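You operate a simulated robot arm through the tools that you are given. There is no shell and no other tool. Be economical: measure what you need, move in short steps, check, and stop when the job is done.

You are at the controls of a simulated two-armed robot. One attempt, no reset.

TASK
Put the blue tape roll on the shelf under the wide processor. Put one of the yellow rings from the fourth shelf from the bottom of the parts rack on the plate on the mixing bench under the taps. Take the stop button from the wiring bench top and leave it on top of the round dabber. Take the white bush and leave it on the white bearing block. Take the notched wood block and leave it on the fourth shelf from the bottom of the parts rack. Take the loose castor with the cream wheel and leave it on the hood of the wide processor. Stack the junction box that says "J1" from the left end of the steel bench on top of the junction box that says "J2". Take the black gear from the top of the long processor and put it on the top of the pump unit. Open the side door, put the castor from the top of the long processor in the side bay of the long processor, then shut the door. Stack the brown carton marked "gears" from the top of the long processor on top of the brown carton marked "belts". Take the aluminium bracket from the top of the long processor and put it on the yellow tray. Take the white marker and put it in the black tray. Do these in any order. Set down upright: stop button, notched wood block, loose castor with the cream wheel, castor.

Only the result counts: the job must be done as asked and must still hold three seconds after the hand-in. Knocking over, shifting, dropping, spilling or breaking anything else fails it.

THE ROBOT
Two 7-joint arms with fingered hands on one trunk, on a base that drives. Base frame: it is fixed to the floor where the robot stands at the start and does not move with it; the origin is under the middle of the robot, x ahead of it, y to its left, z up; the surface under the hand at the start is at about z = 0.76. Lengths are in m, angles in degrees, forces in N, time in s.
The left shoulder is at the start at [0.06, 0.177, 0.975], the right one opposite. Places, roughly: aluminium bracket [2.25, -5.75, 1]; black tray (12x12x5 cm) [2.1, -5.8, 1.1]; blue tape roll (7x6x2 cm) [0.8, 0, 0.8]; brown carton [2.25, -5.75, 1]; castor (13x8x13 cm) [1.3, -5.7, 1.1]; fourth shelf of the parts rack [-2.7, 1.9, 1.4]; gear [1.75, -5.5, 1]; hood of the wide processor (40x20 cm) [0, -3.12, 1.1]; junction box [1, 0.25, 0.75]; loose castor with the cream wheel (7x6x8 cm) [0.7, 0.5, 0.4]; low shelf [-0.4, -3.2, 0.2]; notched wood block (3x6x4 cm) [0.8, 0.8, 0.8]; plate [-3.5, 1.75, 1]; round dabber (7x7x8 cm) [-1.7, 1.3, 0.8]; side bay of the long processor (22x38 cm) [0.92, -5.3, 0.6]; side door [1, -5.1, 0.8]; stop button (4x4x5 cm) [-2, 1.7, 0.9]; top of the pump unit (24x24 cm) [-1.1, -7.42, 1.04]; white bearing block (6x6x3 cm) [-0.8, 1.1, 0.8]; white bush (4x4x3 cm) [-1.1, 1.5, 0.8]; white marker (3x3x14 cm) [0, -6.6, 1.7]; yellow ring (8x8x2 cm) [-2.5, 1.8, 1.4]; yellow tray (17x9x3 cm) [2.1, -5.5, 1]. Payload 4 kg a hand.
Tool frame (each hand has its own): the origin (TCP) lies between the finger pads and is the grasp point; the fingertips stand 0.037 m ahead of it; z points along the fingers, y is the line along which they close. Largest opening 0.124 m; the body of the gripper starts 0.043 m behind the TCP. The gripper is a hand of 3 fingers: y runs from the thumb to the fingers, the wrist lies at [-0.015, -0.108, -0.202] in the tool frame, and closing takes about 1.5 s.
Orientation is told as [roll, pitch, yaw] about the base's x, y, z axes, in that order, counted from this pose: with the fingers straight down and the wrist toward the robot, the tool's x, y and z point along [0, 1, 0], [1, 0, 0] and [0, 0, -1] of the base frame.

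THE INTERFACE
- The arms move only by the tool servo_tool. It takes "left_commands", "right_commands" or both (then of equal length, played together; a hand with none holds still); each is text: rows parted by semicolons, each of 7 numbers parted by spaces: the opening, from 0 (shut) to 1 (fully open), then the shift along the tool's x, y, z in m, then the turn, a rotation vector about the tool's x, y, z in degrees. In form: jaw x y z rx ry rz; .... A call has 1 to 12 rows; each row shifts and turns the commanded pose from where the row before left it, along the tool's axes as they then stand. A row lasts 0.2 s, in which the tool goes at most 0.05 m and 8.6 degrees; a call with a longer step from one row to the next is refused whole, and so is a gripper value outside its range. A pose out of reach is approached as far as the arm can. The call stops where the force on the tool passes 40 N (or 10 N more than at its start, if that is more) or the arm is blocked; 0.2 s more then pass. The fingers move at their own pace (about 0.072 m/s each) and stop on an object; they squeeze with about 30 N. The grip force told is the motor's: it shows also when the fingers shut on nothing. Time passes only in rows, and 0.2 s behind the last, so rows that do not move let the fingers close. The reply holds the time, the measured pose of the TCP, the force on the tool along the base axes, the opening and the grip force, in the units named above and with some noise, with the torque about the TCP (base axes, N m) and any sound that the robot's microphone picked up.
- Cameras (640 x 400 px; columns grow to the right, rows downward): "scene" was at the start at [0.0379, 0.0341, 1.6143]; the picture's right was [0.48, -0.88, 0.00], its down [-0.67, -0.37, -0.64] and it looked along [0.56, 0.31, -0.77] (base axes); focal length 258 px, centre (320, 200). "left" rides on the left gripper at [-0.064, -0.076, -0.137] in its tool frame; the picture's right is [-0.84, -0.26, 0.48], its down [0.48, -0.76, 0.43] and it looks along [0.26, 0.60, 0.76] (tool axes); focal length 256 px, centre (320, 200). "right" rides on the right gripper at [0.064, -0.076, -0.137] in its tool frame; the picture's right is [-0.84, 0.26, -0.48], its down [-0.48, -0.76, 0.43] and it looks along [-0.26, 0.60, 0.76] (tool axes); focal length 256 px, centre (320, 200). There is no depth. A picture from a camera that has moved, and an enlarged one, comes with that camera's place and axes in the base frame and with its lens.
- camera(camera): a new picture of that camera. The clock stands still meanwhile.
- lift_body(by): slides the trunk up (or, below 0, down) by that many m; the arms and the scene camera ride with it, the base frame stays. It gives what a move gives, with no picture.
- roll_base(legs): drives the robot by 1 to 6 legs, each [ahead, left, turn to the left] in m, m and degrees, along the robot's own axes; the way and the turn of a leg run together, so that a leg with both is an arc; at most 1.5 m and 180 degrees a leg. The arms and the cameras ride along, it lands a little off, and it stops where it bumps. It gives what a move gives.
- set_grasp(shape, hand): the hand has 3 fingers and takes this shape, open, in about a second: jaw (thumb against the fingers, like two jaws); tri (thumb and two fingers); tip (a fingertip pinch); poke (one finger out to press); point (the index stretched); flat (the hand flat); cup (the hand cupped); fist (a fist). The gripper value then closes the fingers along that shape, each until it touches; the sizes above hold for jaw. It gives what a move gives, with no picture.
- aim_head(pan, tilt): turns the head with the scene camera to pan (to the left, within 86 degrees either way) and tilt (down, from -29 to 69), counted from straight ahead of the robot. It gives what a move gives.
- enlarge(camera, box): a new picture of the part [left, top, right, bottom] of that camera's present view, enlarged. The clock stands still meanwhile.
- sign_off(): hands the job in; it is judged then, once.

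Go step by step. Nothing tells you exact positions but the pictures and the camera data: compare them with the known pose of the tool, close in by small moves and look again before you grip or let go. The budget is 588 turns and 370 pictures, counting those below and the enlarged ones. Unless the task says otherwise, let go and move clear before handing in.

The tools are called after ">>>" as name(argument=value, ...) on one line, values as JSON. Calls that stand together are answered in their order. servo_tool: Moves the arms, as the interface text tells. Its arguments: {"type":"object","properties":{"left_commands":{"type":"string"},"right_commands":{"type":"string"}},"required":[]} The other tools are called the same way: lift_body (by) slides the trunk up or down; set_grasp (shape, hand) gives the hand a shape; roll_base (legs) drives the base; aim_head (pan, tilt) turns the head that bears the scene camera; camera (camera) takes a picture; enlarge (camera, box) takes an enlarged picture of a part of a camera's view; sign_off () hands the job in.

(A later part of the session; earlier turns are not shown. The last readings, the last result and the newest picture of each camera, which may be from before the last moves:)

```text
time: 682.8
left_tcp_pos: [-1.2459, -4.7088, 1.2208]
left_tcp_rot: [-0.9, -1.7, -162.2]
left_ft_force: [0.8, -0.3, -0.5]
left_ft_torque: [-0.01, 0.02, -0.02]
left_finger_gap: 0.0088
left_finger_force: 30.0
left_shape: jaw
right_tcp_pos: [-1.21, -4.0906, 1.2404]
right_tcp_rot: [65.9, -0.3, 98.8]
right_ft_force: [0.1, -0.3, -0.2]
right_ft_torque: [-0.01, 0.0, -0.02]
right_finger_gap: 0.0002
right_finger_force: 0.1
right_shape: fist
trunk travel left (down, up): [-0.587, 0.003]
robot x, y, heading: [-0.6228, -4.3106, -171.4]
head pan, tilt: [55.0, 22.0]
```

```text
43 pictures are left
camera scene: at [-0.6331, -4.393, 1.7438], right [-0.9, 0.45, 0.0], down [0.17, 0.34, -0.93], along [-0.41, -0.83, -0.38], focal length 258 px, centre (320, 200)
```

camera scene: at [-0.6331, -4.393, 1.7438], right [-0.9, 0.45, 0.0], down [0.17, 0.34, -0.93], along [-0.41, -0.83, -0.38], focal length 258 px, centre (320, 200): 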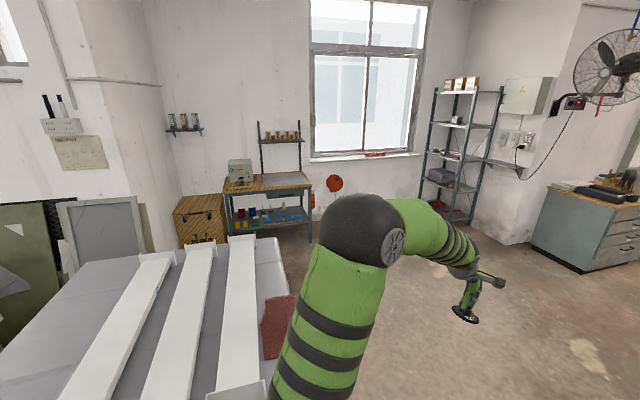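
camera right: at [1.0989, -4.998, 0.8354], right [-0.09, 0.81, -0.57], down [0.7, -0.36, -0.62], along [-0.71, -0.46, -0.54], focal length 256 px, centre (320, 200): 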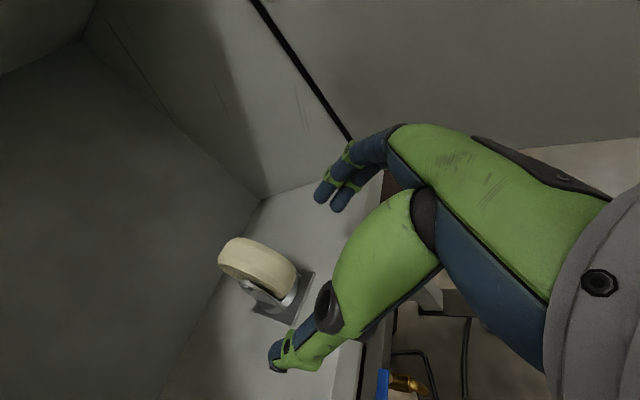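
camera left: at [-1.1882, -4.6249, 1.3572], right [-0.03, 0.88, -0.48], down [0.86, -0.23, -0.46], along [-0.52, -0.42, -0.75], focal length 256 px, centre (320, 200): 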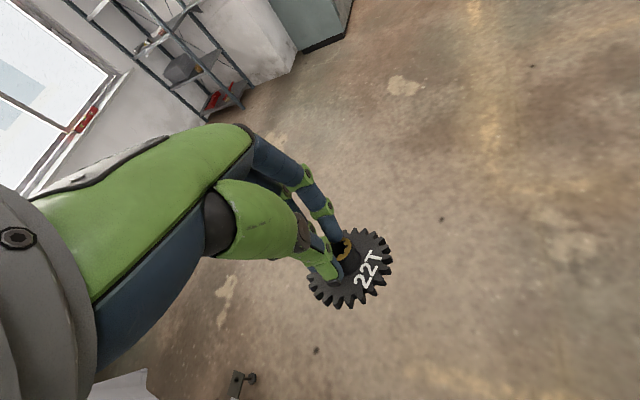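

The base touched the cart's corner. I sidestep north, pass it, and then turn south to the pump bench.

>>> roll_base(legs=[[0, -0.15, -8.6], [1.05, 0, 0], [0, 0, 84], [1.2, 0, 0], [0.75, 0, 0]])

>>> aim_head(pan=10, tilt=28)

>>> camera(camera="scene")

```text
time: 702.2
left_tcp_pos: [-1.6814, -6.8026, 1.2217]
left_tcp_rot: [-0.9, -1.7, -87.0]
left_ft_force: [-0.2, -0.2, -0.1]
left_ft_torque: [-0.01, 0.01, 0.01]
left_finger_gap: 0.0088
left_finger_force: 29.9
left_shape: jaw
right_tcp_pos: [-2.2684, -6.6102, 1.2404]
right_tcp_rot: [65.8, -0.3, 173.8]
right_ft_force: [-0.4, -0.5, 0.1]
right_ft_torque: [0.02, -0.02, 0.0]
right_finger_gap: 0.0002
right_finger_force: 0.1
right_shape: fist
trunk travel left (down, up): [-0.587, 0.003]
robot x, y, heading: [-1.9056, -6.1, -96.3]
head pan, tilt: [55.0, 22.0]
```

```text
time: 703.3
left_tcp_pos: [-1.681, -6.8022, 1.2213]
left_tcp_rot: [-0.9, -1.8, -87.1]
left_ft_force: [0.1, 0.1, -0.1]
left_ft_torque: [-0.02, 0.01, -0.03]
left_finger_gap: 0.0087
left_finger_force: 29.9
left_shape: jaw
right_tcp_pos: [-2.2695, -6.6103, 1.2402]
right_tcp_rot: [65.9, -0.3, 173.9]
right_ft_force: [-0.5, -0.4, -1.2]
right_ft_torque: [-0.01, 0.01, -0.02]
right_finger_gap: 0.0
right_finger_force: 0.1
right_shape: fist
trunk travel left (down, up): [-0.587, 0.003]
robot x, y, heading: [-1.904, -6.1018, -96.5]
head pan, tilt: [10.0, 28.0]
```

```text
42 pictures are left
camera scene: at [-1.8955, -6.1622, 1.7342], right [-1.0, -0.07, 0.0], down [-0.03, 0.47, -0.88], along [0.06, -0.88, -0.47], focal length 258 px, centre (320, 200)
```

scene: 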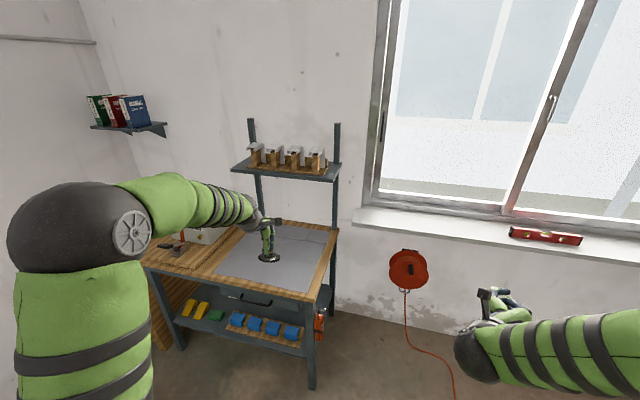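

>>> roll_base(legs=[[0.1, 0.62, 5]])

>>> servo_tool(left_commands="0 0.03 0 -0.03 0 0 0;0 0.03 0 -0.03 0 0 0;0 0.03 0 0 0 0 0;0 0 0 0 0 0 0")

>>> camera(camera="scene")

>>> camera(camera="left")

```text
time: 706.8
left_tcp_pos: [-1.0066, -6.9198, 1.2212]
left_tcp_rot: [-1.0, -1.7, -82.0]
left_ft_force: [0.5, 0.9, -0.8]
left_ft_torque: [0.01, 0.04, -0.04]
left_finger_gap: 0.0086
left_finger_force: 30.0
left_shape: jaw
right_tcp_pos: [-1.6108, -6.7795, 1.2412]
right_tcp_rot: [65.9, -0.3, 178.9]
right_ft_force: [-0.5, 0.0, 0.1]
right_ft_torque: [0.0, 0.03, -0.02]
right_finger_gap: 0.0
right_finger_force: 0.0
right_shape: fist
trunk travel left (down, up): [-0.587, 0.003]
robot x, y, heading: [-1.2928, -6.2393, -91.1]
head pan, tilt: [10.0, 28.0]
```

```text
time: 707.8
left_tcp_pos: [-0.9178, -6.9063, 1.2802]
left_tcp_rot: [-0.8, -1.8, -82.0]
left_ft_force: [0.3, 0.0, 0.0]
left_ft_torque: [-0.03, 0.01, 0.03]
left_finger_gap: 0.0085
left_finger_force: 29.8
left_shape: jaw
right_tcp_pos: [-1.6124, -6.78, 1.2414]
right_tcp_rot: [65.9, -0.3, 179.1]
right_ft_force: [0.3, -0.8, -0.5]
right_ft_torque: [0.04, 0.0, 0.0]
right_finger_gap: 0.0001
right_finger_force: 0.0
right_shape: fist
trunk travel left (down, up): [-0.587, 0.003]
robot x, y, heading: [-1.2935, -6.2391, -91.1]
head pan, tilt: [10.0, 28.0]
```

```text
41 pictures are left
camera scene: at [-1.2798, -6.3012, 1.7342], right [-0.99, -0.15, 0.0], down [-0.07, 0.46, -0.88], along [0.14, -0.87, -0.47], focal length 258 px, centre (320, 200)
```

scene: 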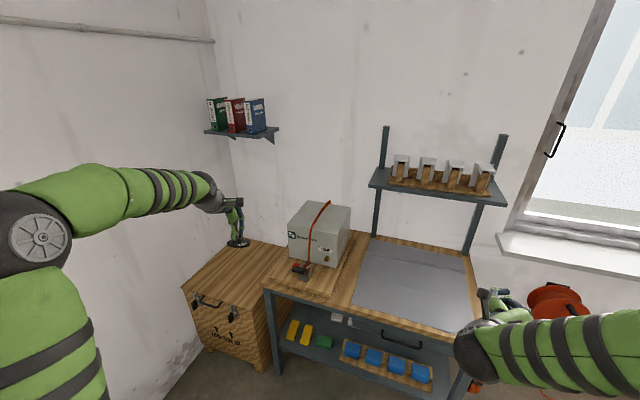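

```text
40 pictures are left
camera left: at [-0.9903, -6.835, 1.4165], right [-0.87, 0.12, -0.48], down [0.37, 0.81, -0.46], along [0.33, -0.58, -0.75], focal length 256 px, centre (320, 200)
```

left: 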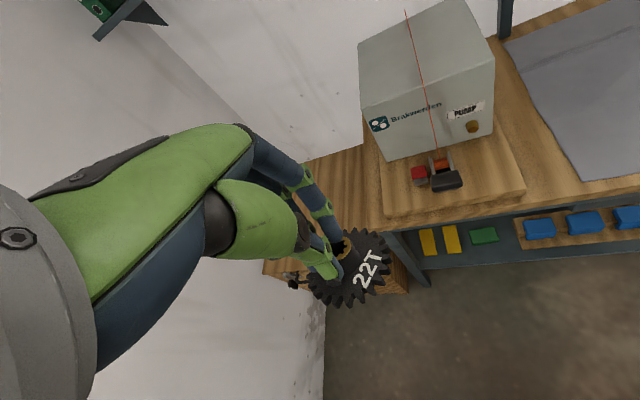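

The pump unit's top centre is about (-1.115,-7.32,1.07); a red cable crosses it, so I aim for its west half. I shift the hand west, then drive closer.

>>> servo_tool(left_commands="0 -0.0413 -0.0058 0 0 0 0;0 -0.0413 -0.0058 0 0 0 0;0 -0.0413 -0.0058 0 0 0 0;0 -0.0413 -0.0058 0 0 0 0;0 -0.0413 -0.0058 0 0 0 0;0 -0.0413 -0.0058 0 0 0 0;0 0 0 0 0 0 0")

>>> roll_base(legs=[[0.3, 0, 0]])

>>> aim_head(pan=-5, tilt=40)

>>> camera(camera="scene")

>>> camera(camera="left")

```text
time: 709.4
left_tcp_pos: [-1.1694, -6.9067, 1.2819]
left_tcp_rot: [-0.9, -1.8, -82.1]
left_ft_force: [0.1, 0.6, -1.2]
left_ft_torque: [-0.01, -0.03, 0.02]
left_finger_gap: 0.0086
left_finger_force: 30.1
left_shape: jaw
right_tcp_pos: [-1.6116, -6.7796, 1.2419]
right_tcp_rot: [65.9, -0.2, 179.0]
right_ft_force: [0.1, 0.7, -0.1]
right_ft_torque: [0.01, 0.05, -0.01]
right_finger_gap: 0.0
right_finger_force: 0.1
right_shape: fist
trunk travel left (down, up): [-0.587, 0.003]
robot x, y, heading: [-1.2938, -6.2422, -91.4]
head pan, tilt: [10.0, 28.0]
```

```text
time: 711.5
left_tcp_pos: [-1.1764, -7.2072, 1.2815]
left_tcp_rot: [-0.9, -1.6, -82.0]
left_ft_force: [-0.4, 0.0, -0.3]
left_ft_torque: [0.04, -0.05, 0.0]
left_finger_gap: 0.0088
left_finger_force: 30.0
left_shape: jaw
right_tcp_pos: [-1.6178, -7.081, 1.2396]
right_tcp_rot: [65.8, -0.4, 179.0]
right_ft_force: [-0.3, 0.2, 0.2]
right_ft_torque: [-0.02, 0.02, 0.02]
right_finger_gap: 0.0
right_finger_force: 0.0
right_shape: fist
trunk travel left (down, up): [-0.587, 0.003]
robot x, y, heading: [-1.3031, -6.5389, -91.2]
head pan, tilt: [10.0, 28.0]
```

```text
time: 712.2
left_tcp_pos: [-1.1748, -7.2065, 1.2818]
left_tcp_rot: [-0.9, -1.7, -82.0]
left_ft_force: [0.0, -0.8, 0.2]
left_ft_torque: [0.02, 0.02, -0.02]
left_finger_gap: 0.0085
left_finger_force: 30.9
left_shape: jaw
right_tcp_pos: [-1.6178, -7.0788, 1.24]
right_tcp_rot: [65.9, -0.2, 179.1]
right_ft_force: [-0.3, -0.2, 0.8]
right_ft_torque: [-0.01, 0.0, -0.01]
right_finger_gap: 0.0
right_finger_force: 0.1
right_shape: fist
trunk travel left (down, up): [-0.587, 0.003]
robot x, y, heading: [-1.3036, -6.5348, -91.2]
head pan, tilt: [-5.0, 40.0]
```

```text
39 pictures are left
camera scene: at [-1.3083, -6.5955, 1.7158], right [-0.99, 0.11, 0.0], down [0.07, 0.64, -0.77], along [-0.08, -0.76, -0.64], focal length 258 px, centre (320, 200)
```

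scene: 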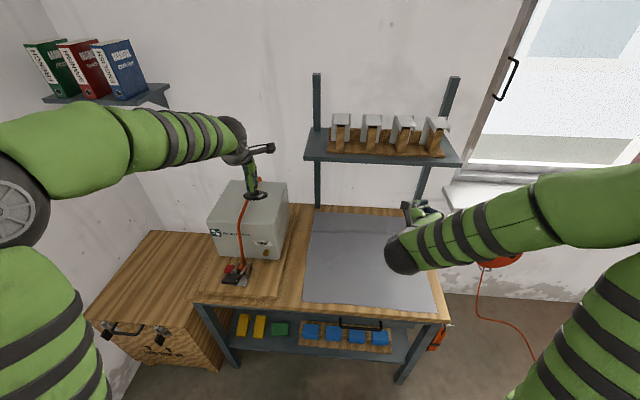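

```text
38 pictures are left
camera left: at [-1.2469, -7.1361, 1.4183], right [-0.87, 0.12, -0.48], down [0.37, 0.81, -0.46], along [0.33, -0.58, -0.75], focal length 256 px, centre (320, 200)
```

left: 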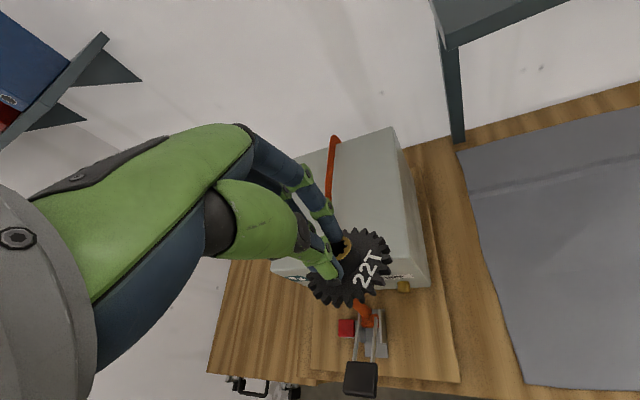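

>>> servo_tool(left_commands="0 -0.0073 0.04 0 0 0 0;0 -0.0073 0.04 0 0 0 0;0 -0.0073 0.04 0.01 0 0 0;0 0 0 0.04 0 0 0;0 0 0 0.04 0 0 0;0 0 0 0.02 0 0 0;0 0 0 0 0 0 0")

>>> camera(camera="left")

>>> enlarge(camera="scene", box=[190, 140, 310, 270])

```text
time: 713.8
left_tcp_pos: [-1.182, -7.3317, 1.1755]
left_tcp_rot: [-0.9, -1.7, -81.8]
left_ft_force: [-1.0, -0.1, -0.9]
left_ft_torque: [0.01, -0.01, -0.03]
left_finger_gap: 0.0083
left_finger_force: 29.9
left_shape: jaw
right_tcp_pos: [-1.6174, -7.0799, 1.2411]
right_tcp_rot: [65.8, -0.3, 179.0]
right_ft_force: [0.5, 0.1, 0.4]
right_ft_torque: [-0.04, -0.01, 0.02]
right_finger_gap: 0.0001
right_finger_force: 0.0
right_shape: fist
trunk travel left (down, up): [-0.587, 0.003]
robot x, y, heading: [-1.2977, -6.5386, -91.0]
head pan, tilt: [-5.0, 40.0]
```

```text
37 pictures are left
camera left: at [-1.2531, -7.2616, 1.3118], right [-0.87, 0.12, -0.48], down [0.37, 0.81, -0.46], along [0.33, -0.58, -0.75], focal length 256 px, centre (320, 200)
```

left: 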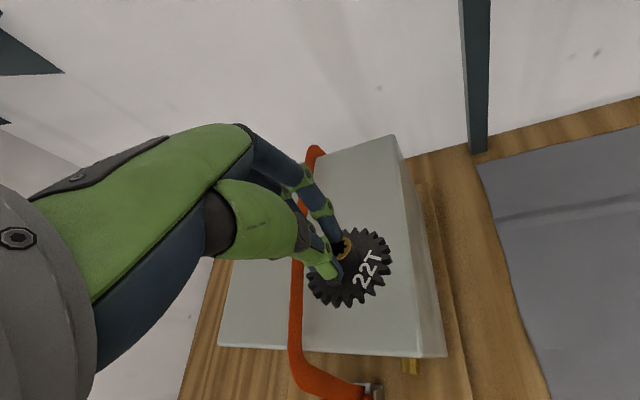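

```text
3.08 times, centred on (250, 205) of scene
camera zoom: at [-1.3083, -6.5956, 1.7157], right [-0.99, 0.11, 0.0], down [0.07, 0.64, -0.77], along [-0.08, -0.76, -0.64], focal length 792 px, centre (535, 185)
```

zoom: 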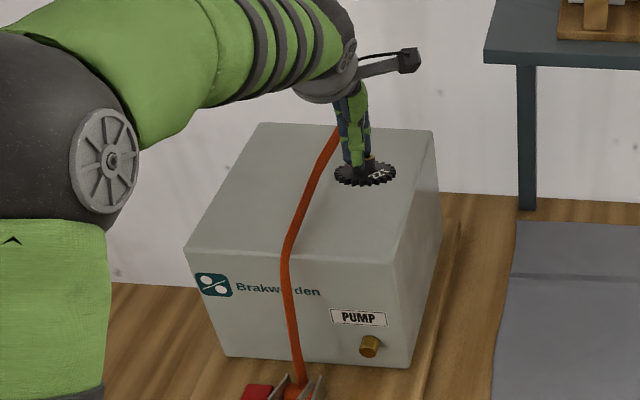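

>>> servo_tool(left_commands="0 -0.008 0 0.025 0 0 0;0 0 0 0.008 0 0 0;0 0 0 0 0 0 0")

>>> servo_tool(left_commands="0 0 0 0.006 0 0 0;0 0 0 0 0 0 0")

>>> servo_tool(left_commands="0 0 0 0.006 0 0 0;0 0 0 0 0 0 0")

>>> enlarge(camera="scene", box=[190, 140, 310, 270])

```text
time: 714.6
left_tcp_pos: [-1.1897, -7.3331, 1.1436]
left_tcp_rot: [-0.9, -1.7, -82.0]
left_ft_force: [-0.3, 0.0, -0.1]
left_ft_torque: [-0.01, 0.0, 0.01]
left_finger_gap: 0.0086
left_finger_force: 29.4
left_shape: jaw
right_tcp_pos: [-1.6176, -7.08, 1.2416]
right_tcp_rot: [65.9, -0.3, 179.0]
right_ft_force: [-0.2, 0.1, -0.2]
right_ft_torque: [0.01, 0.01, 0.0]
right_finger_gap: 0.0
right_finger_force: 0.0
right_shape: fist
trunk travel left (down, up): [-0.587, 0.003]
robot x, y, heading: [-1.3025, -6.5363, -91.2]
head pan, tilt: [-5.0, 40.0]
```

```text
time: 715.2
left_tcp_pos: [-1.1887, -7.3346, 1.1384]
left_tcp_rot: [-0.9, -1.7, -81.9]
left_ft_force: [0.1, 0.2, -0.2]
left_ft_torque: [0.01, 0.01, 0.01]
left_finger_gap: 0.0087
left_finger_force: 29.7
left_shape: jaw
right_tcp_pos: [-1.6172, -7.0787, 1.2408]
right_tcp_rot: [65.9, -0.3, 178.9]
right_ft_force: [0.5, 0.1, 0.9]
right_ft_torque: [-0.03, 0.01, 0.01]
right_finger_gap: 0.0001
right_finger_force: 0.0
right_shape: fist
trunk travel left (down, up): [-0.587, 0.003]
robot x, y, heading: [-1.3016, -6.5381, -91.1]
head pan, tilt: [-5.0, 40.0]
```

```text
time: 715.8
left_tcp_pos: [-1.1901, -7.3341, 1.1315]
left_tcp_rot: [-0.9, -1.7, -81.9]
left_ft_force: [0.4, 0.3, -0.6]
left_ft_torque: [0.02, 0.01, -0.01]
left_finger_gap: 0.0085
left_finger_force: 29.8
left_shape: jaw
right_tcp_pos: [-1.6172, -7.0798, 1.2409]
right_tcp_rot: [65.9, -0.2, 179.0]
right_ft_force: [0.4, -0.7, -0.4]
right_ft_torque: [0.01, 0.03, 0.0]
right_finger_gap: 0.0001
right_finger_force: 0.1
right_shape: fist
trunk travel left (down, up): [-0.587, 0.003]
robot x, y, heading: [-1.3018, -6.5375, -91.2]
head pan, tilt: [-5.0, 40.0]
```

```text
3.08 times, centred on (250, 205) of scene
camera zoom: at [-1.3084, -6.5954, 1.7157], right [-0.99, 0.11, 0.0], down [0.07, 0.64, -0.77], along [-0.08, -0.76, -0.64], focal length 792 px, centre (535, 185)
```

zoom: 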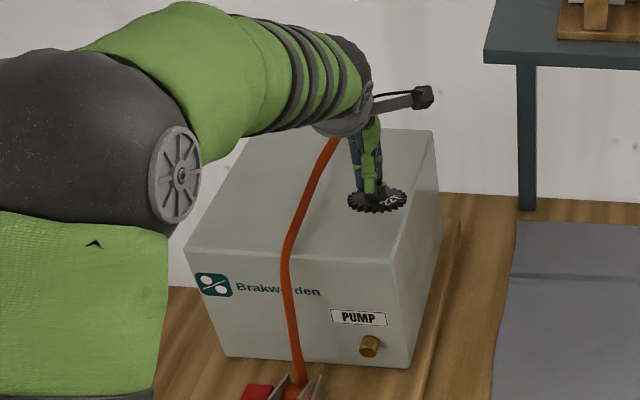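

>>> servo_tool(left_commands="0 0 0 0.007 0 0 0;0 0 0 0 0 0 0")

>>> servo_tool(left_commands="0 0 0 0.007 0 0 0;0 0 0 0 0 0 0")

>>> servo_tool(left_commands="0 0 0 0.007 0 0 0;0 0 0 0 0 0 0")

```text
time: 716.4
left_tcp_pos: [-1.1907, -7.3334, 1.1236]
left_tcp_rot: [-0.8, -1.7, -82.0]
left_ft_force: [-0.1, 0.6, -1.1]
left_ft_torque: [-0.02, 0.0, 0.0]
left_finger_gap: 0.0087
left_finger_force: 29.7
left_shape: jaw
right_tcp_pos: [-1.6176, -7.0788, 1.2412]
right_tcp_rot: [66.0, -0.2, 179.1]
right_ft_force: [0.0, -0.1, -0.2]
right_ft_torque: [0.03, 0.03, -0.01]
right_finger_gap: 0.0
right_finger_force: 0.1
right_shape: fist
trunk travel left (down, up): [-0.587, 0.003]
robot x, y, heading: [-1.2984, -6.5351, -90.9]
head pan, tilt: [-5.0, 40.0]
```

```text
time: 717.0
left_tcp_pos: [-1.1902, -7.3335, 1.1187]
left_tcp_rot: [-0.9, -1.8, -81.9]
left_ft_force: [0.2, -0.5, -1.5]
left_ft_torque: [0.0, 0.03, 0.03]
left_finger_gap: 0.0084
left_finger_force: 31.0
left_shape: jaw
right_tcp_pos: [-1.6177, -7.0796, 1.2422]
right_tcp_rot: [65.9, -0.3, 178.9]
right_ft_force: [-0.7, 0.1, 0.9]
right_ft_torque: [-0.01, 0.01, 0.01]
right_finger_gap: 0.0
right_finger_force: 0.1
right_shape: fist
trunk travel left (down, up): [-0.587, 0.003]
robot x, y, heading: [-1.3015, -6.5397, -91.2]
head pan, tilt: [-5.0, 40.0]
```

```text
time: 717.6
left_tcp_pos: [-1.1891, -7.3348, 1.1117]
left_tcp_rot: [-0.8, -1.7, -81.9]
left_ft_force: [0.7, -0.9, -0.3]
left_ft_torque: [0.01, 0.01, 0.02]
left_finger_gap: 0.0086
left_finger_force: 29.6
left_shape: jaw
right_tcp_pos: [-1.6167, -7.0787, 1.241]
right_tcp_rot: [65.9, -0.2, 179.0]
right_ft_force: [-1.3, 0.1, -0.6]
right_ft_torque: [-0.02, 0.02, -0.03]
right_finger_gap: 0.0001
right_finger_force: 0.1
right_shape: fist
trunk travel left (down, up): [-0.587, 0.003]
robot x, y, heading: [-1.3023, -6.5377, -91.1]
head pan, tilt: [-5.0, 40.0]
```

>>> servo_tool(left_commands="0 0 0 0.006 0 0 0;0 0 0 0 0 0 0")

>>> servo_tool(left_commands="0 0 0 0.005 0 0 0;0 0 0 0 0 0 0")

>>> servo_tool(left_commands="0 0 0 0.005 0 0 0;0 0 0 0 0 0 0")

>>> enlarge(camera="scene", box=[210, 150, 290, 230])

```text
time: 718.2
left_tcp_pos: [-1.1907, -7.3351, 1.1047]
left_tcp_rot: [-1.0, -1.8, -81.9]
left_ft_force: [0.5, -0.2, 3.8]
left_ft_torque: [-0.18, 0.01, 0.03]
left_finger_gap: 0.0085
left_finger_force: 29.8
left_shape: jaw
right_tcp_pos: [-1.6188, -7.0796, 1.2411]
right_tcp_rot: [65.9, -0.3, 179.0]
right_ft_force: [-0.8, 0.6, 0.1]
right_ft_torque: [-0.01, 0.01, 0.0]
right_finger_gap: 0.0
right_finger_force: 0.1
right_shape: fist
trunk travel left (down, up): [-0.587, 0.003]
robot x, y, heading: [-1.2949, -6.5376, -91.5]
head pan, tilt: [-5.0, 40.0]
```

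```text
time: 718.8
left_tcp_pos: [-1.1913, -7.3344, 1.1015]
left_tcp_rot: [-1.0, -2.0, -81.8]
left_ft_force: [4.1, 3.6, 19.6]
left_ft_torque: [-0.5, 0.06, 0.06]
left_finger_gap: 0.0105
left_finger_force: 30.2
left_shape: jaw
right_tcp_pos: [-1.618, -7.0787, 1.2423]
right_tcp_rot: [66.0, -0.3, 179.0]
right_ft_force: [0.4, -0.4, 0.4]
right_ft_torque: [0.03, 0.01, 0.0]
right_finger_gap: 0.0
right_finger_force: 0.0
right_shape: fist
trunk travel left (down, up): [-0.587, 0.003]
robot x, y, heading: [-1.3039, -6.5375, -91.1]
head pan, tilt: [-5.0, 40.0]
```

```text
time: 719.4
left_tcp_pos: [-1.1899, -7.3335, 1.097]
left_tcp_rot: [-1.0, -2.0, -82.0]
left_ft_force: [2.9, 1.7, 27.2]
left_ft_torque: [-0.57, 0.09, 0.1]
left_finger_gap: 0.0127
left_finger_force: 29.9
left_shape: jaw
right_tcp_pos: [-1.6168, -7.0779, 1.2422]
right_tcp_rot: [66.0, -0.3, 179.1]
right_ft_force: [-0.6, 0.5, 0.1]
right_ft_torque: [-0.01, 0.01, -0.01]
right_finger_gap: 0.0002
right_finger_force: 0.1
right_shape: fist
trunk travel left (down, up): [-0.587, 0.003]
robot x, y, heading: [-1.3007, -6.5365, -91.1]
head pan, tilt: [-5.0, 40.0]
```

```text
5.00 times, centred on (250, 190) of scene
camera zoom: at [-1.3084, -6.5926, 1.7159], right [-0.99, 0.11, 0.0], down [0.07, 0.64, -0.77], along [-0.08, -0.76, -0.64], focal length 1288 px, centre (670, 250)
```

zoom: 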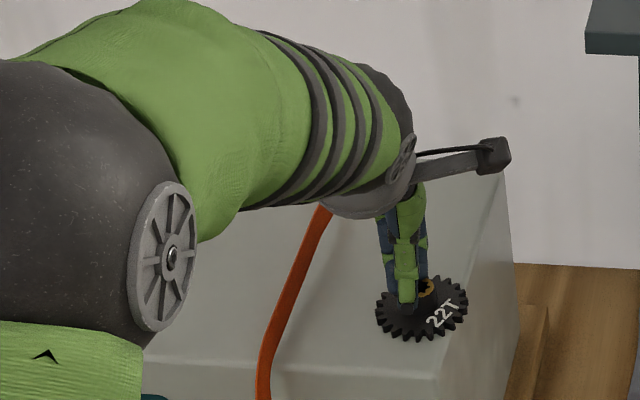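

The gear rests on the pump top. I release and lift off, then look at the marker holder.

>>> servo_tool(left_commands="0 0 0 -0.004 0 0 0;0.25 0 0 0 0 0 0;0.4 0 0 0 0 0 0;0.5 0 0 0 0 0 0;0.5 0 0 -0.03 0 0 0;0.6 0 0 -0.05 0 0 0;1 0 0 -0.05 0 0 0;1 0 -0.05 0 0 0 0;1 0 -0.05 0 0 0 0;1 0 -0.05 0 0 0 0;1 0 -0.05 0 0 0 0;1 0 0 0 0 0 0")

>>> enlarge(camera="scene", box=[190, 140, 310, 270])

>>> roll_base(legs=[[-0.35, 0, 0], [0, 0, 75]])

>>> aim_head(pan=10, tilt=5)

>>> camera(camera="scene")

```text
time: 722.0
left_tcp_pos: [-1.2161, -7.1334, 1.2236]
left_tcp_rot: [-0.8, -1.6, -82.0]
left_ft_force: [-0.3, -0.3, 0.7]
left_ft_torque: [0.04, -0.01, -0.01]
left_finger_gap: 0.1237
left_finger_force: 0.1
left_shape: jaw
right_tcp_pos: [-1.6182, -7.0809, 1.2407]
right_tcp_rot: [65.8, -0.3, 179.1]
right_ft_force: [-0.7, 0.0, 0.1]
right_ft_torque: [0.01, -0.01, -0.01]
right_finger_gap: 0.0
right_finger_force: 0.0
right_shape: fist
trunk travel left (down, up): [-0.587, 0.003]
robot x, y, heading: [-1.3009, -6.5418, -91.0]
head pan, tilt: [-5.0, 40.0]
```

```text
3.08 times, centred on (250, 205) of scene
camera zoom: at [-1.3082, -6.5964, 1.7156], right [-0.99, 0.11, 0.0], down [0.07, 0.64, -0.77], along [-0.08, -0.76, -0.64], focal length 792 px, centre (535, 185)
```

zoom: 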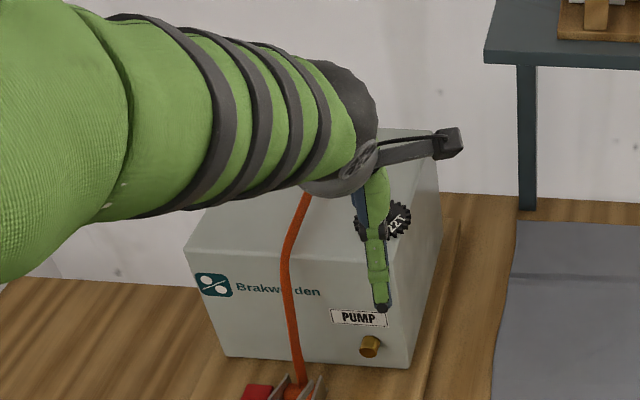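

```text
time: 727.5
left_tcp_pos: [-0.697, -6.2636, 1.2234]
left_tcp_rot: [-0.9, -1.7, -7.1]
left_ft_force: [0.0, -0.3, 0.3]
left_ft_torque: [0.0, 0.0, -0.02]
left_finger_gap: 0.1238
left_finger_force: 0.0
left_shape: jaw
right_tcp_pos: [-0.8536, -6.6352, 1.2405]
right_tcp_rot: [65.9, -0.3, -106.2]
right_ft_force: [-0.5, -0.6, -0.7]
right_ft_torque: [0.03, -0.01, 0.01]
right_finger_gap: 0.0
right_finger_force: 0.0
right_shape: fist
trunk travel left (down, up): [-0.587, 0.003]
robot x, y, heading: [-1.2937, -6.1888, -16.7]
head pan, tilt: [-5.0, 40.0]
```

```text
time: 728.5
left_tcp_pos: [-0.6969, -6.2634, 1.2228]
left_tcp_rot: [-0.9, -1.7, -7.1]
left_ft_force: [0.1, 0.4, 0.8]
left_ft_torque: [-0.01, 0.03, -0.02]
left_finger_gap: 0.1238
left_finger_force: 0.0
left_shape: jaw
right_tcp_pos: [-0.8528, -6.6378, 1.2406]
right_tcp_rot: [65.9, -0.3, -106.2]
right_ft_force: [1.0, 0.0, 0.4]
right_ft_torque: [0.01, 0.02, -0.05]
right_finger_gap: 0.0
right_finger_force: 0.1
right_shape: fist
trunk travel left (down, up): [-0.587, 0.003]
robot x, y, heading: [-1.2927, -6.1889, -16.5]
head pan, tilt: [10.0, 5.0]
```

```text
32 pictures are left
camera scene: at [-1.2305, -6.1931, 1.7714], right [-0.11, -0.99, 0.0], down [-0.09, 0.01, -1.0], along [0.99, -0.11, -0.09], focal length 258 px, centre (320, 200)
```

scene: 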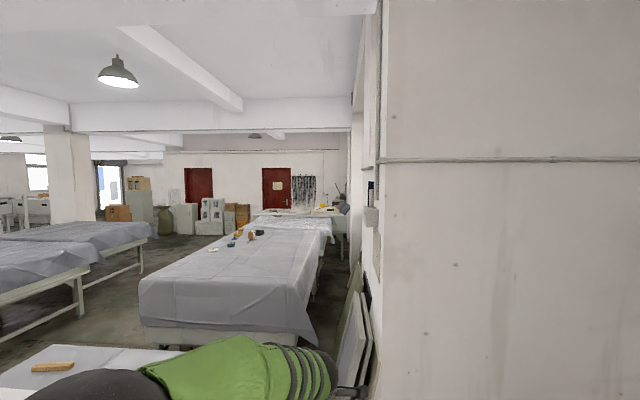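

The marker holder is on the wall just past the corner at about (0,-6.6,1.7). I ready the right hand (jaw, pointing slightly up, high) and move the left hand down out of the way.

>>> set_grasp(hand="right", shape="jaw")

>>> servo_tool(right_commands="1 0 0 0 0 8.2 0;1 0 0 0 0 8.2 0;1 0 0 0 0 8.2 0;1 0 0 0 0 8.2 0;1 0 0 0 0 8.2 0;1 0.045 0 0.016 0 0 0;1 0.045 0 0.016 0 0 0;1 0.045 0 0.016 0 0 0;1 0.045 0 0.016 0 0 0;1 0.045 0 0.016 0 0 0;1 0.045 0 0.016 0 0 0;1 0.045 0 0.016 0 0 0", left_commands="1 0.03 -0.03 0 0 0 0;1 0.03 -0.03 0 0 0 0;1 0.03 -0.03 0 0 0 0;1 0.03 0 0 0 0 0;1 0 0 0 0 0 0;1 0 0 0 0 0 0;1 0 0 0 0 0 0;1 0 0 0 0 0 0;1 0 0 0 0 0 0;1 0 0 0 0 0 0;1 0 0 0 0 0 0;1 0 0 0 0 0 0")

>>> servo_tool(right_commands="1 0.045 0 0.016 0 0 0;1 0.045 0 0.016 0 0 0;1 0.0 0 0.0 0 0 0")

>>> roll_base(legs=[[0.3, 0.05, 0]])

>>> enlarge(camera="scene", box=[340, 140, 440, 260])

```text
time: 729.4
left_tcp_pos: [-0.6972, -6.2644, 1.2243]
left_tcp_rot: [-0.9, -1.8, -7.1]
left_ft_force: [0.9, -0.5, -0.6]
left_ft_torque: [0.0, -0.04, 0.01]
left_finger_gap: 0.1239
left_finger_force: 0.1
left_shape: jaw
right_tcp_pos: [-0.8525, -6.6359, 1.2405]
right_tcp_rot: [65.9, -0.3, -106.1]
right_ft_force: [-0.2, 0.3, 0.0]
right_ft_torque: [-0.04, 0.01, 0.03]
right_finger_gap: 0.1237
right_finger_force: 0.1
right_shape: jaw
trunk travel left (down, up): [-0.587, 0.003]
robot x, y, heading: [-1.2951, -6.1894, -16.4]
head pan, tilt: [10.0, 5.0]
```

```text
time: 732.0
left_tcp_pos: [-0.7719, -6.1337, 1.2202]
left_tcp_rot: [-1.0, -1.7, -7.1]
left_ft_force: [0.1, -0.5, -0.2]
left_ft_torque: [0.0, -0.01, 0.01]
left_finger_gap: 0.1236
left_finger_force: 0.1
left_shape: jaw
right_tcp_pos: [-0.8321, -6.6392, 1.5768]
right_tcp_rot: [106.9, -0.3, -106.2]
right_ft_force: [-0.3, 0.4, 0.1]
right_ft_torque: [0.0, 0.06, -0.03]
right_finger_gap: 0.1238
right_finger_force: 0.1
right_shape: jaw
right hand out of reach, approached as far as the arm can: row 2
trunk travel left (down, up): [-0.587, 0.003]
robot x, y, heading: [-1.2976, -6.188, -16.2]
head pan, tilt: [10.0, 5.0]
```

```text
time: 732.8
left_tcp_pos: [-0.7706, -6.1324, 1.2194]
left_tcp_rot: [-0.9, -1.7, -7.2]
left_ft_force: [0.4, 0.0, 0.2]
left_ft_torque: [0.01, 0.0, 0.03]
left_finger_gap: 0.1236
left_finger_force: 0.0
left_shape: jaw
right_tcp_pos: [-0.8278, -6.6405, 1.6715]
right_tcp_rot: [107.0, -0.2, -106.2]
right_ft_force: [0.5, -0.2, -0.6]
right_ft_torque: [0.02, 0.03, 0.02]
right_finger_gap: 0.1238
right_finger_force: 0.1
right_shape: jaw
trunk travel left (down, up): [-0.587, 0.003]
robot x, y, heading: [-1.2918, -6.1871, -16.3]
head pan, tilt: [10.0, 5.0]
```

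```text
time: 734.9
left_tcp_pos: [-0.4685, -6.1712, 1.2192]
left_tcp_rot: [-1.0, -1.6, -7.2]
left_ft_force: [0.2, 0.1, -0.3]
left_ft_torque: [0.01, 0.01, 0.01]
left_finger_gap: 0.1236
left_finger_force: 0.1
left_shape: jaw
right_tcp_pos: [-0.5251, -6.6784, 1.6697]
right_tcp_rot: [106.8, -0.3, -106.3]
right_ft_force: [-0.4, -0.2, -0.2]
right_ft_torque: [0.03, -0.03, -0.02]
right_finger_gap: 0.1241
right_finger_force: 0.1
right_shape: jaw
trunk travel left (down, up): [-0.587, 0.003]
robot x, y, heading: [-0.9897, -6.2276, -16.5]
head pan, tilt: [10.0, 5.0]
```

```text
3.33 times, centred on (390, 200) of scene
camera zoom: at [-0.9266, -6.2302, 1.7714], right [-0.11, -0.99, 0.0], down [-0.09, 0.01, -1.0], along [0.99, -0.11, -0.09], focal length 858 px, centre (87, 200)
```

zoom: 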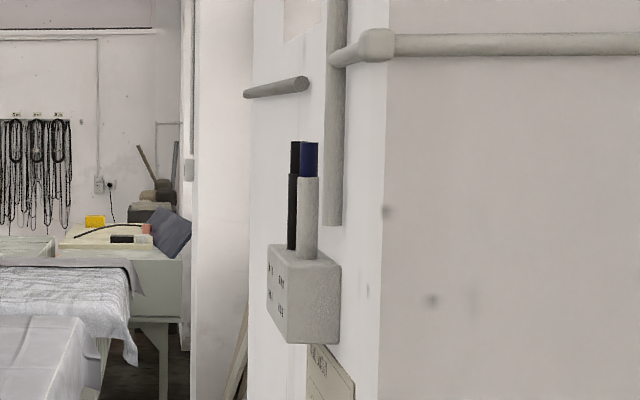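

The white marker (blue cap) stands in front of the black one; a vertical pipe sits by the corner, so I should come in diagonally from the north-west. I swing the hand left, yaw it and move closer.

>>> servo_tool(right_commands="0.6 0 -0.045 0 0 0 0;0.6 0 -0.045 0 0 0 0;0.6 0 -0.045 0 0 0 0;0.6 0 -0.045 0 0 0 0;0.6 0 -0.045 0 0 0 0;0.6 0 -0.045 0 0 0 0;0.6 0 0 0 -7.65 0 -2.34;0.6 0 0 0 -7.65 0 -2.34;0.6 0 0 0 -7.65 0 -2.34;0.6 0 0 0 0 0 0")

>>> roll_base(legs=[[0.22, 0, 0]])

>>> camera(camera="right")

>>> enlarge(camera="scene", box=[300, 100, 460, 260])

```text
time: 737.1
left_tcp_pos: [-0.4685, -6.1713, 1.2193]
left_tcp_rot: [-0.9, -1.7, -7.2]
left_ft_force: [-0.1, -0.5, 0.1]
left_ft_torque: [-0.01, -0.04, 0.01]
left_finger_gap: 0.1236
left_finger_force: 0.1
left_shape: jaw
right_tcp_pos: [-0.4495, -6.4192, 1.6673]
right_tcp_rot: [107.0, -0.3, -130.3]
right_ft_force: [0.1, -0.7, -0.7]
right_ft_torque: [0.0, 0.0, 0.02]
right_finger_gap: 0.0749
right_finger_force: 0.0
right_shape: jaw
trunk travel left (down, up): [-0.587, 0.003]
robot x, y, heading: [-0.99, -6.2299, -16.3]
head pan, tilt: [10.0, 5.0]
```

```text
time: 738.8
left_tcp_pos: [-0.2574, -6.2334, 1.2182]
left_tcp_rot: [-0.9, -1.5, -7.2]
left_ft_force: [1.0, -0.5, -1.5]
left_ft_torque: [-0.02, 0.01, 0.01]
left_finger_gap: 0.1236
left_finger_force: 0.0
left_shape: jaw
right_tcp_pos: [-0.2363, -6.482, 1.6678]
right_tcp_rot: [106.8, -0.5, -130.3]
right_ft_force: [-0.1, -0.8, 0.3]
right_ft_torque: [-0.02, -0.05, 0.0]
right_finger_gap: 0.0749
right_finger_force: 0.0
right_shape: jaw
trunk travel left (down, up): [-0.587, 0.003]
robot x, y, heading: [-0.7839, -6.2894, -16.2]
head pan, tilt: [10.0, 5.0]
```

```text
30 pictures are left
camera right: at [-0.3023, -6.3267, 1.6885], right [-0.34, -0.06, -0.94], down [0.91, 0.22, -0.34], along [0.23, -0.97, -0.02], focal length 256 px, centre (320, 200)
```

right: 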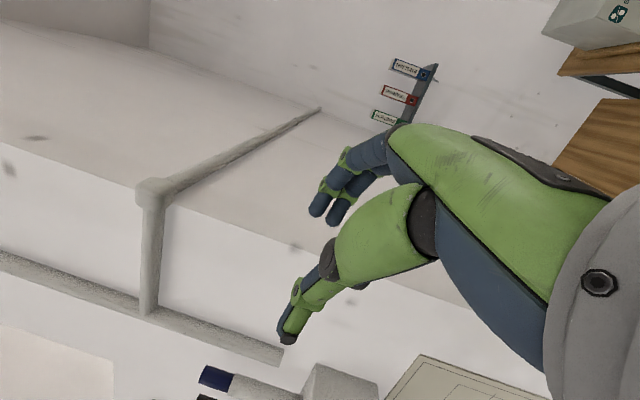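

```text
2.50 times, centred on (380, 180) of scene
camera zoom: at [-0.7154, -6.2926, 1.7714], right [-0.11, -0.99, 0.0], down [-0.09, 0.01, -1.0], along [0.99, -0.11, -0.09], focal length 644 px, centre (170, 250)
```

zoom: 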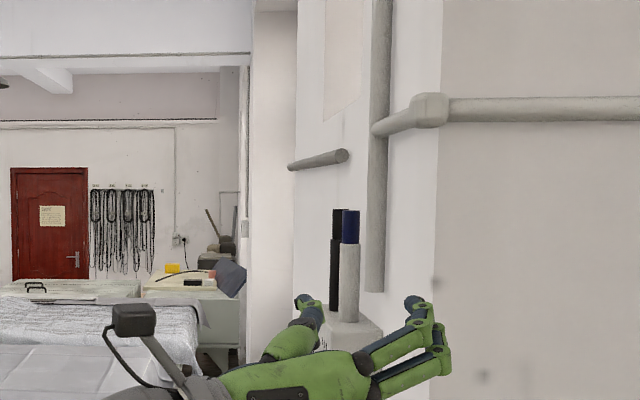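

The pipe and black marker leave room for an east–west grip from the north. The left arm suits that: I back off, lower the right hand, and turn the left hand to point south.

>>> roll_base(legs=[[-0.25, 0, 0]])

>>> servo_tool(left_commands="1 0 0 -0.04 0 -8.2 0;1 0 0 -0.04 0 -8.2 0;1 0 0 0 0 -8.2 0;1 0 0 0 0 -8.2 0;1 0 0 0 0 -8.2 0;1 0 0 0 0 -8.2 0;1 0 0 0 0 -8.2 0;1 0 0 0 0 -8.2 0;1 0 0 0 0 -8.2 0;1 0 0 0 0 -8.2 0;1 0 0 0 0 -8.2 0;1 0 0 0 0 -8.2 0", right_commands="1 -0.043 0 -0.013 0 0 0;1 -0.043 0 -0.013 0 0 0;1 -0.043 0 -0.013 0 0 0;1 -0.043 0 -0.013 0 0 0;1 -0.043 0 -0.013 0 0 0;1 -0.043 0 -0.013 0 0 0;1 -0.043 0 -0.013 0 0 0;1 -0.043 0 -0.013 0 0 0;1 -0.043 0 -0.013 0 0 0;1 0 0 0 0 0 0;1 0 0 0 0 0 0;1 0 0 0 0 0 0")

>>> servo_tool(left_commands="0.6 0 0 0 0 -6 0;0.6 0 0 0 0 0 0")

```text
time: 740.6
left_tcp_pos: [-0.4955, -6.1622, 1.2199]
left_tcp_rot: [-0.9, -1.7, -7.2]
left_ft_force: [-0.1, -0.3, 1.4]
left_ft_torque: [0.04, -0.05, 0.02]
left_finger_gap: 0.1236
left_finger_force: 0.1
left_shape: jaw
right_tcp_pos: [-0.478, -6.4112, 1.6701]
right_tcp_rot: [107.1, -0.3, -130.2]
right_ft_force: [0.5, 0.3, -0.2]
right_ft_torque: [0.01, -0.01, 0.01]
right_finger_gap: 0.075
right_finger_force: 0.1
right_shape: jaw
trunk travel left (down, up): [-0.587, 0.003]
robot x, y, heading: [-1.0206, -6.2163, -16.6]
head pan, tilt: [10.0, 5.0]
```

```text
time: 743.2
left_tcp_pos: [-0.4947, -6.1529, 1.299]
left_tcp_rot: [-99.5, -1.7, -7.4]
left_ft_force: [1.1, 0.7, -1.4]
left_ft_torque: [0.02, 0.0, -0.01]
left_finger_gap: 0.1239
left_finger_force: 0.1
left_shape: jaw
right_tcp_pos: [-0.4765, -6.4109, 1.2651]
right_tcp_rot: [107.0, -0.5, -130.4]
right_ft_force: [-0.1, 0.4, -0.6]
right_ft_torque: [0.02, -0.02, -0.04]
right_finger_gap: 0.1239
right_finger_force: 0.0
right_shape: jaw
trunk travel left (down, up): [-0.587, 0.003]
robot x, y, heading: [-1.0176, -6.215, -16.7]
head pan, tilt: [10.0, 5.0]
```

```text
time: 743.8
left_tcp_pos: [-0.4969, -6.1558, 1.2994]
left_tcp_rot: [-105.3, -1.8, -7.3]
left_ft_force: [0.0, -0.4, -0.2]
left_ft_torque: [-0.02, -0.01, 0.02]
left_finger_gap: 0.0749
left_finger_force: 0.0
left_shape: jaw
right_tcp_pos: [-0.4774, -6.4157, 1.2649]
right_tcp_rot: [107.1, -0.3, -130.3]
right_ft_force: [0.6, -0.8, 0.0]
right_ft_torque: [0.03, 0.03, 0.0]
right_finger_gap: 0.1238
right_finger_force: 0.0
right_shape: jaw
trunk travel left (down, up): [-0.587, 0.003]
robot x, y, heading: [-1.0177, -6.2179, -16.6]
head pan, tilt: [10.0, 5.0]
```

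>>> servo_tool(left_commands="0.6 -0.0434 0 0.0119 0 0 0;0.6 -0.0434 0 0.0119 0 0 0;0.6 -0.0434 0 0.0119 0 0 0;0.6 -0.0434 0 0.0119 0 0 0;0.6 -0.0434 0 0.0119 0 0 0;0.6 -0.0434 0 0.0119 0 0 0;0.6 -0.0434 0 0.0119 0 0 0;0.6 -0.0434 0 0.0119 0 0 0;0.6 0 0 0 0 0 0")

>>> roll_base(legs=[[0.5, 0, 0]])

>>> camera(camera="left")

>>> enlarge(camera="scene", box=[300, 100, 500, 260])

```text
time: 745.8
left_tcp_pos: [-0.5071, -6.154, 1.6591]
left_tcp_rot: [-105.2, -1.7, -7.2]
left_ft_force: [-0.3, 0.4, 0.0]
left_ft_torque: [0.0, 0.03, -0.01]
left_finger_gap: 0.0747
left_finger_force: 0.0
left_shape: jaw
right_tcp_pos: [-0.476, -6.4141, 1.2656]
right_tcp_rot: [107.0, -0.5, -130.3]
right_ft_force: [0.8, 0.4, 1.0]
right_ft_torque: [0.0, 0.04, 0.01]
right_finger_gap: 0.1234
right_finger_force: 0.0
right_shape: jaw
trunk travel left (down, up): [-0.587, 0.003]
robot x, y, heading: [-1.0184, -6.2165, -16.4]
head pan, tilt: [10.0, 5.0]
```

```text
time: 748.0
left_tcp_pos: [-0.1862, -6.2505, 1.6588]
left_tcp_rot: [-105.4, -1.6, -7.5]
left_ft_force: [0.2, 0.4, 0.0]
left_ft_torque: [0.03, 0.04, 0.01]
left_finger_gap: 0.0744
left_finger_force: 0.0
left_shape: jaw
right_tcp_pos: [-0.1591, -6.5084, 1.2666]
right_tcp_rot: [106.9, -0.7, -131.0]
right_ft_force: [-11.2, 0.2, 2.8]
right_ft_torque: [-0.12, -0.04, -0.91]
right_finger_gap: 0.1236
right_finger_force: 0.1
right_shape: jaw
trunk travel left (down, up): [-0.587, 0.003]
robot x, y, heading: [-0.6942, -6.3128, -16.4]
head pan, tilt: [10.0, 5.0]
stopped in leg 1: the force on the tool passed its limit at 61 N (the readings are from after the stop); the commanded pose is now the measured one
```

```text
28 pictures are left
camera left: at [-0.2417, -6.0936, 1.6836], right [-0.31, -0.2, 0.93], down [-0.81, -0.44, -0.37], along [0.49, -0.87, -0.03], focal length 256 px, centre (320, 200)
```

left: 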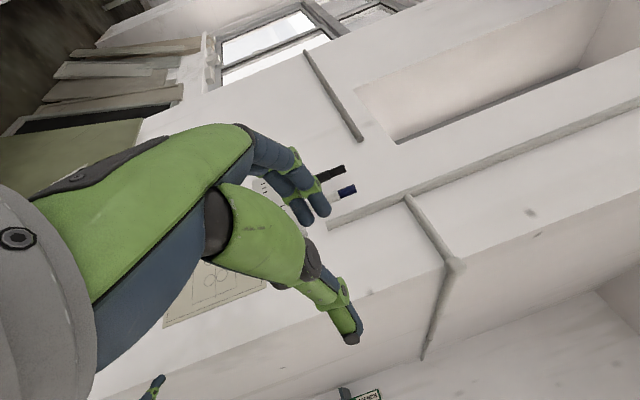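

```text
2.50 times, centred on (400, 180) of scene
camera zoom: at [-0.6327, -6.3163, 1.7716], right [-0.12, -0.99, 0.0], down [-0.09, 0.01, -1.0], along [0.99, -0.12, -0.09], focal length 644 px, centre (120, 250)
```

zoom: 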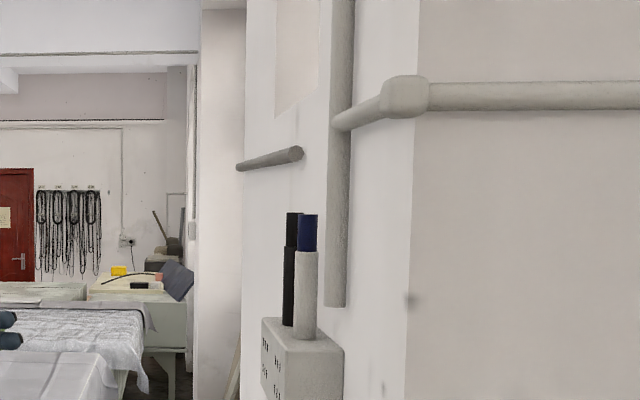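

The right hand brushed the wall corner; I retract it, then go on and recompute: the white marker is about (0.043,-6.603).

>>> servo_tool(right_commands="1 0 0 -0.045 0 0 0;1 0 0 -0.045 0 0 0;1 0 0 -0.045 0 0 0;1 0 0 0 0 0 0")

>>> roll_base(legs=[[0.14, 0, 0]])

>>> servo_tool(left_commands="0.6 0.005 0.03 0.02 0 0 0;0.6 0.005 0.03 0.02 0 0 0;0.6 0.005 0.03 0.02 0 0 0;0.6 0.005 0.03 0.02 0 0 0;0.6 0.005 0 0.035 0 0 0;0.6 0.005 0 0.03 0 0 0;0.6 0 0 0 0 0 0")

>>> camera(camera="left")

>>> enlarge(camera="scene", box=[300, 100, 500, 260])

```text
time: 749.0
left_tcp_pos: [-0.1845, -6.2531, 1.6587]
left_tcp_rot: [-105.3, -1.7, -7.5]
left_ft_force: [0.3, -0.5, -1.0]
left_ft_torque: [-0.02, -0.01, -0.02]
left_finger_gap: 0.0746
left_finger_force: 0.0
left_shape: jaw
right_tcp_pos: [-0.2549, -6.4268, 1.2241]
right_tcp_rot: [107.0, -0.5, -130.9]
right_ft_force: [-0.2, -0.2, 0.0]
right_ft_torque: [0.01, -0.04, 0.0]
right_finger_gap: 0.1241
right_finger_force: 0.1
right_shape: jaw
trunk travel left (down, up): [-0.587, 0.003]
robot x, y, heading: [-0.6943, -6.3141, -16.2]
head pan, tilt: [10.0, 5.0]
```

```text
time: 750.3
left_tcp_pos: [-0.0481, -6.2916, 1.6582]
left_tcp_rot: [-105.3, -1.6, -7.5]
left_ft_force: [-0.6, 0.7, -0.2]
left_ft_torque: [-0.02, -0.03, 0.03]
left_finger_gap: 0.0747
left_finger_force: 0.0
left_shape: jaw
right_tcp_pos: [-0.1202, -6.4666, 1.2244]
right_tcp_rot: [106.9, -0.5, -130.8]
right_ft_force: [0.4, 0.5, -0.1]
right_ft_torque: [-0.02, 0.0, 0.01]
right_finger_gap: 0.1237
right_finger_force: 0.2
right_shape: jaw
trunk travel left (down, up): [-0.587, 0.003]
robot x, y, heading: [-0.559, -6.352, -16.7]
head pan, tilt: [10.0, 5.0]
```

```text
time: 751.9
left_tcp_pos: [0.0477, -6.4539, 1.6719]
left_tcp_rot: [-105.3, -1.7, -7.4]
left_ft_force: [-0.7, 0.3, 0.3]
left_ft_torque: [-0.01, -0.03, 0.0]
left_finger_gap: 0.0747
left_finger_force: 0.0
left_shape: jaw
right_tcp_pos: [-0.1223, -6.4647, 1.2257]
right_tcp_rot: [107.0, -0.6, -130.8]
right_ft_force: [0.0, 0.6, -0.4]
right_ft_torque: [0.01, -0.03, 0.01]
right_finger_gap: 0.1237
right_finger_force: 0.1
right_shape: jaw
trunk travel left (down, up): [-0.587, 0.003]
robot x, y, heading: [-0.5623, -6.3541, -16.6]
head pan, tilt: [10.0, 5.0]
```

```text
26 pictures are left
camera left: at [-0.0076, -6.2971, 1.6966], right [-0.31, -0.21, 0.93], down [-0.81, -0.45, -0.37], along [0.49, -0.87, -0.03], focal length 256 px, centre (320, 200)
```

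left: 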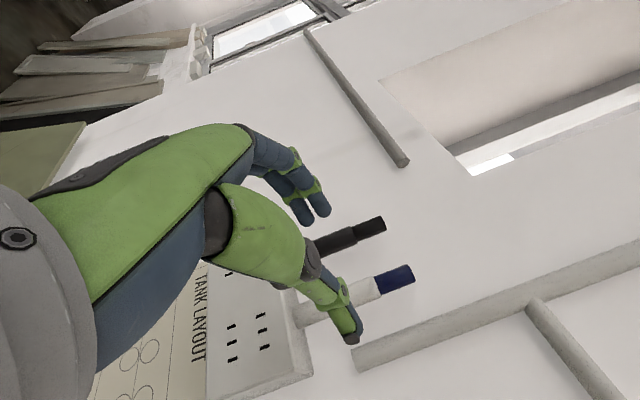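

```text
2.50 times, centred on (400, 180) of scene
camera zoom: at [-0.4974, -6.3579, 1.7715], right [-0.11, -0.99, 0.0], down [-0.09, 0.01, -1.0], along [0.99, -0.11, -0.09], focal length 644 px, centre (120, 250)
```

zoom: 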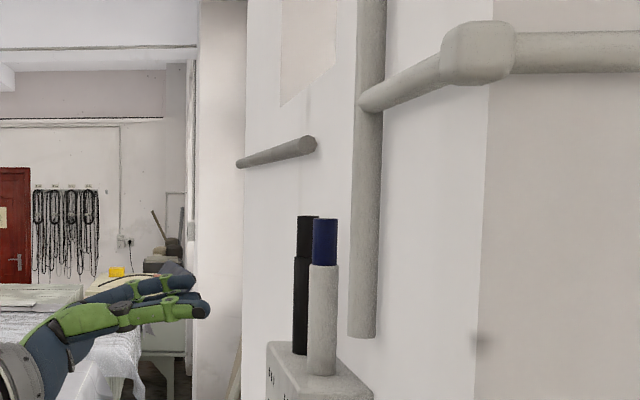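

White marker at (0.037,-6.596), black one at (0.10,-6.60): I need jaws only 5 cm open. I advance carefully.

>>> servo_tool(left_commands="0.4 0 0 0 0 0 0;0.4 0.0065 0.0025 0.034 0 0 0;0.4 0.0065 0.0025 0.034 0 0 0;0.4 0 0 0 0 0 0")

>>> camera(camera="left")

```text
time: 752.9
left_tcp_pos: [0.0443, -6.5237, 1.6784]
left_tcp_rot: [-105.4, -1.7, -7.4]
left_ft_force: [0.1, -0.4, -0.2]
left_ft_torque: [0.01, -0.01, 0.0]
left_finger_gap: 0.0498
left_finger_force: 0.1
left_shape: jaw
right_tcp_pos: [-0.1217, -6.4659, 1.224]
right_tcp_rot: [107.0, -0.6, -130.8]
right_ft_force: [-0.8, 0.2, 0.2]
right_ft_torque: [0.02, -0.01, -0.01]
right_finger_gap: 0.1237
right_finger_force: 0.0
right_shape: jaw
trunk travel left (down, up): [-0.587, 0.003]
robot x, y, heading: [-0.5585, -6.3536, -16.6]
head pan, tilt: [10.0, 5.0]
```

```text
24 pictures are left
camera left: at [-0.0116, -6.3663, 1.7023], right [-0.31, -0.21, 0.93], down [-0.81, -0.45, -0.37], along [0.49, -0.87, -0.03], focal length 256 px, centre (320, 200)
```

left: 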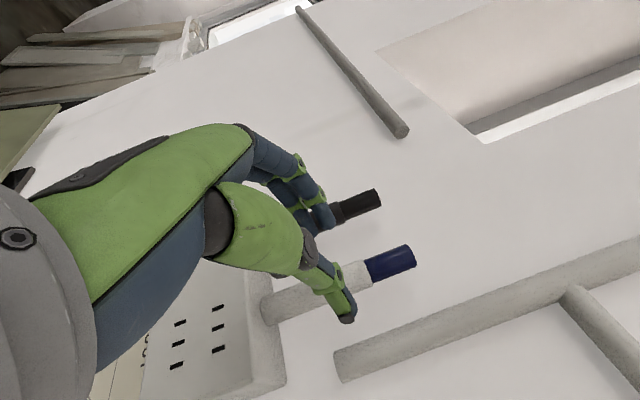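

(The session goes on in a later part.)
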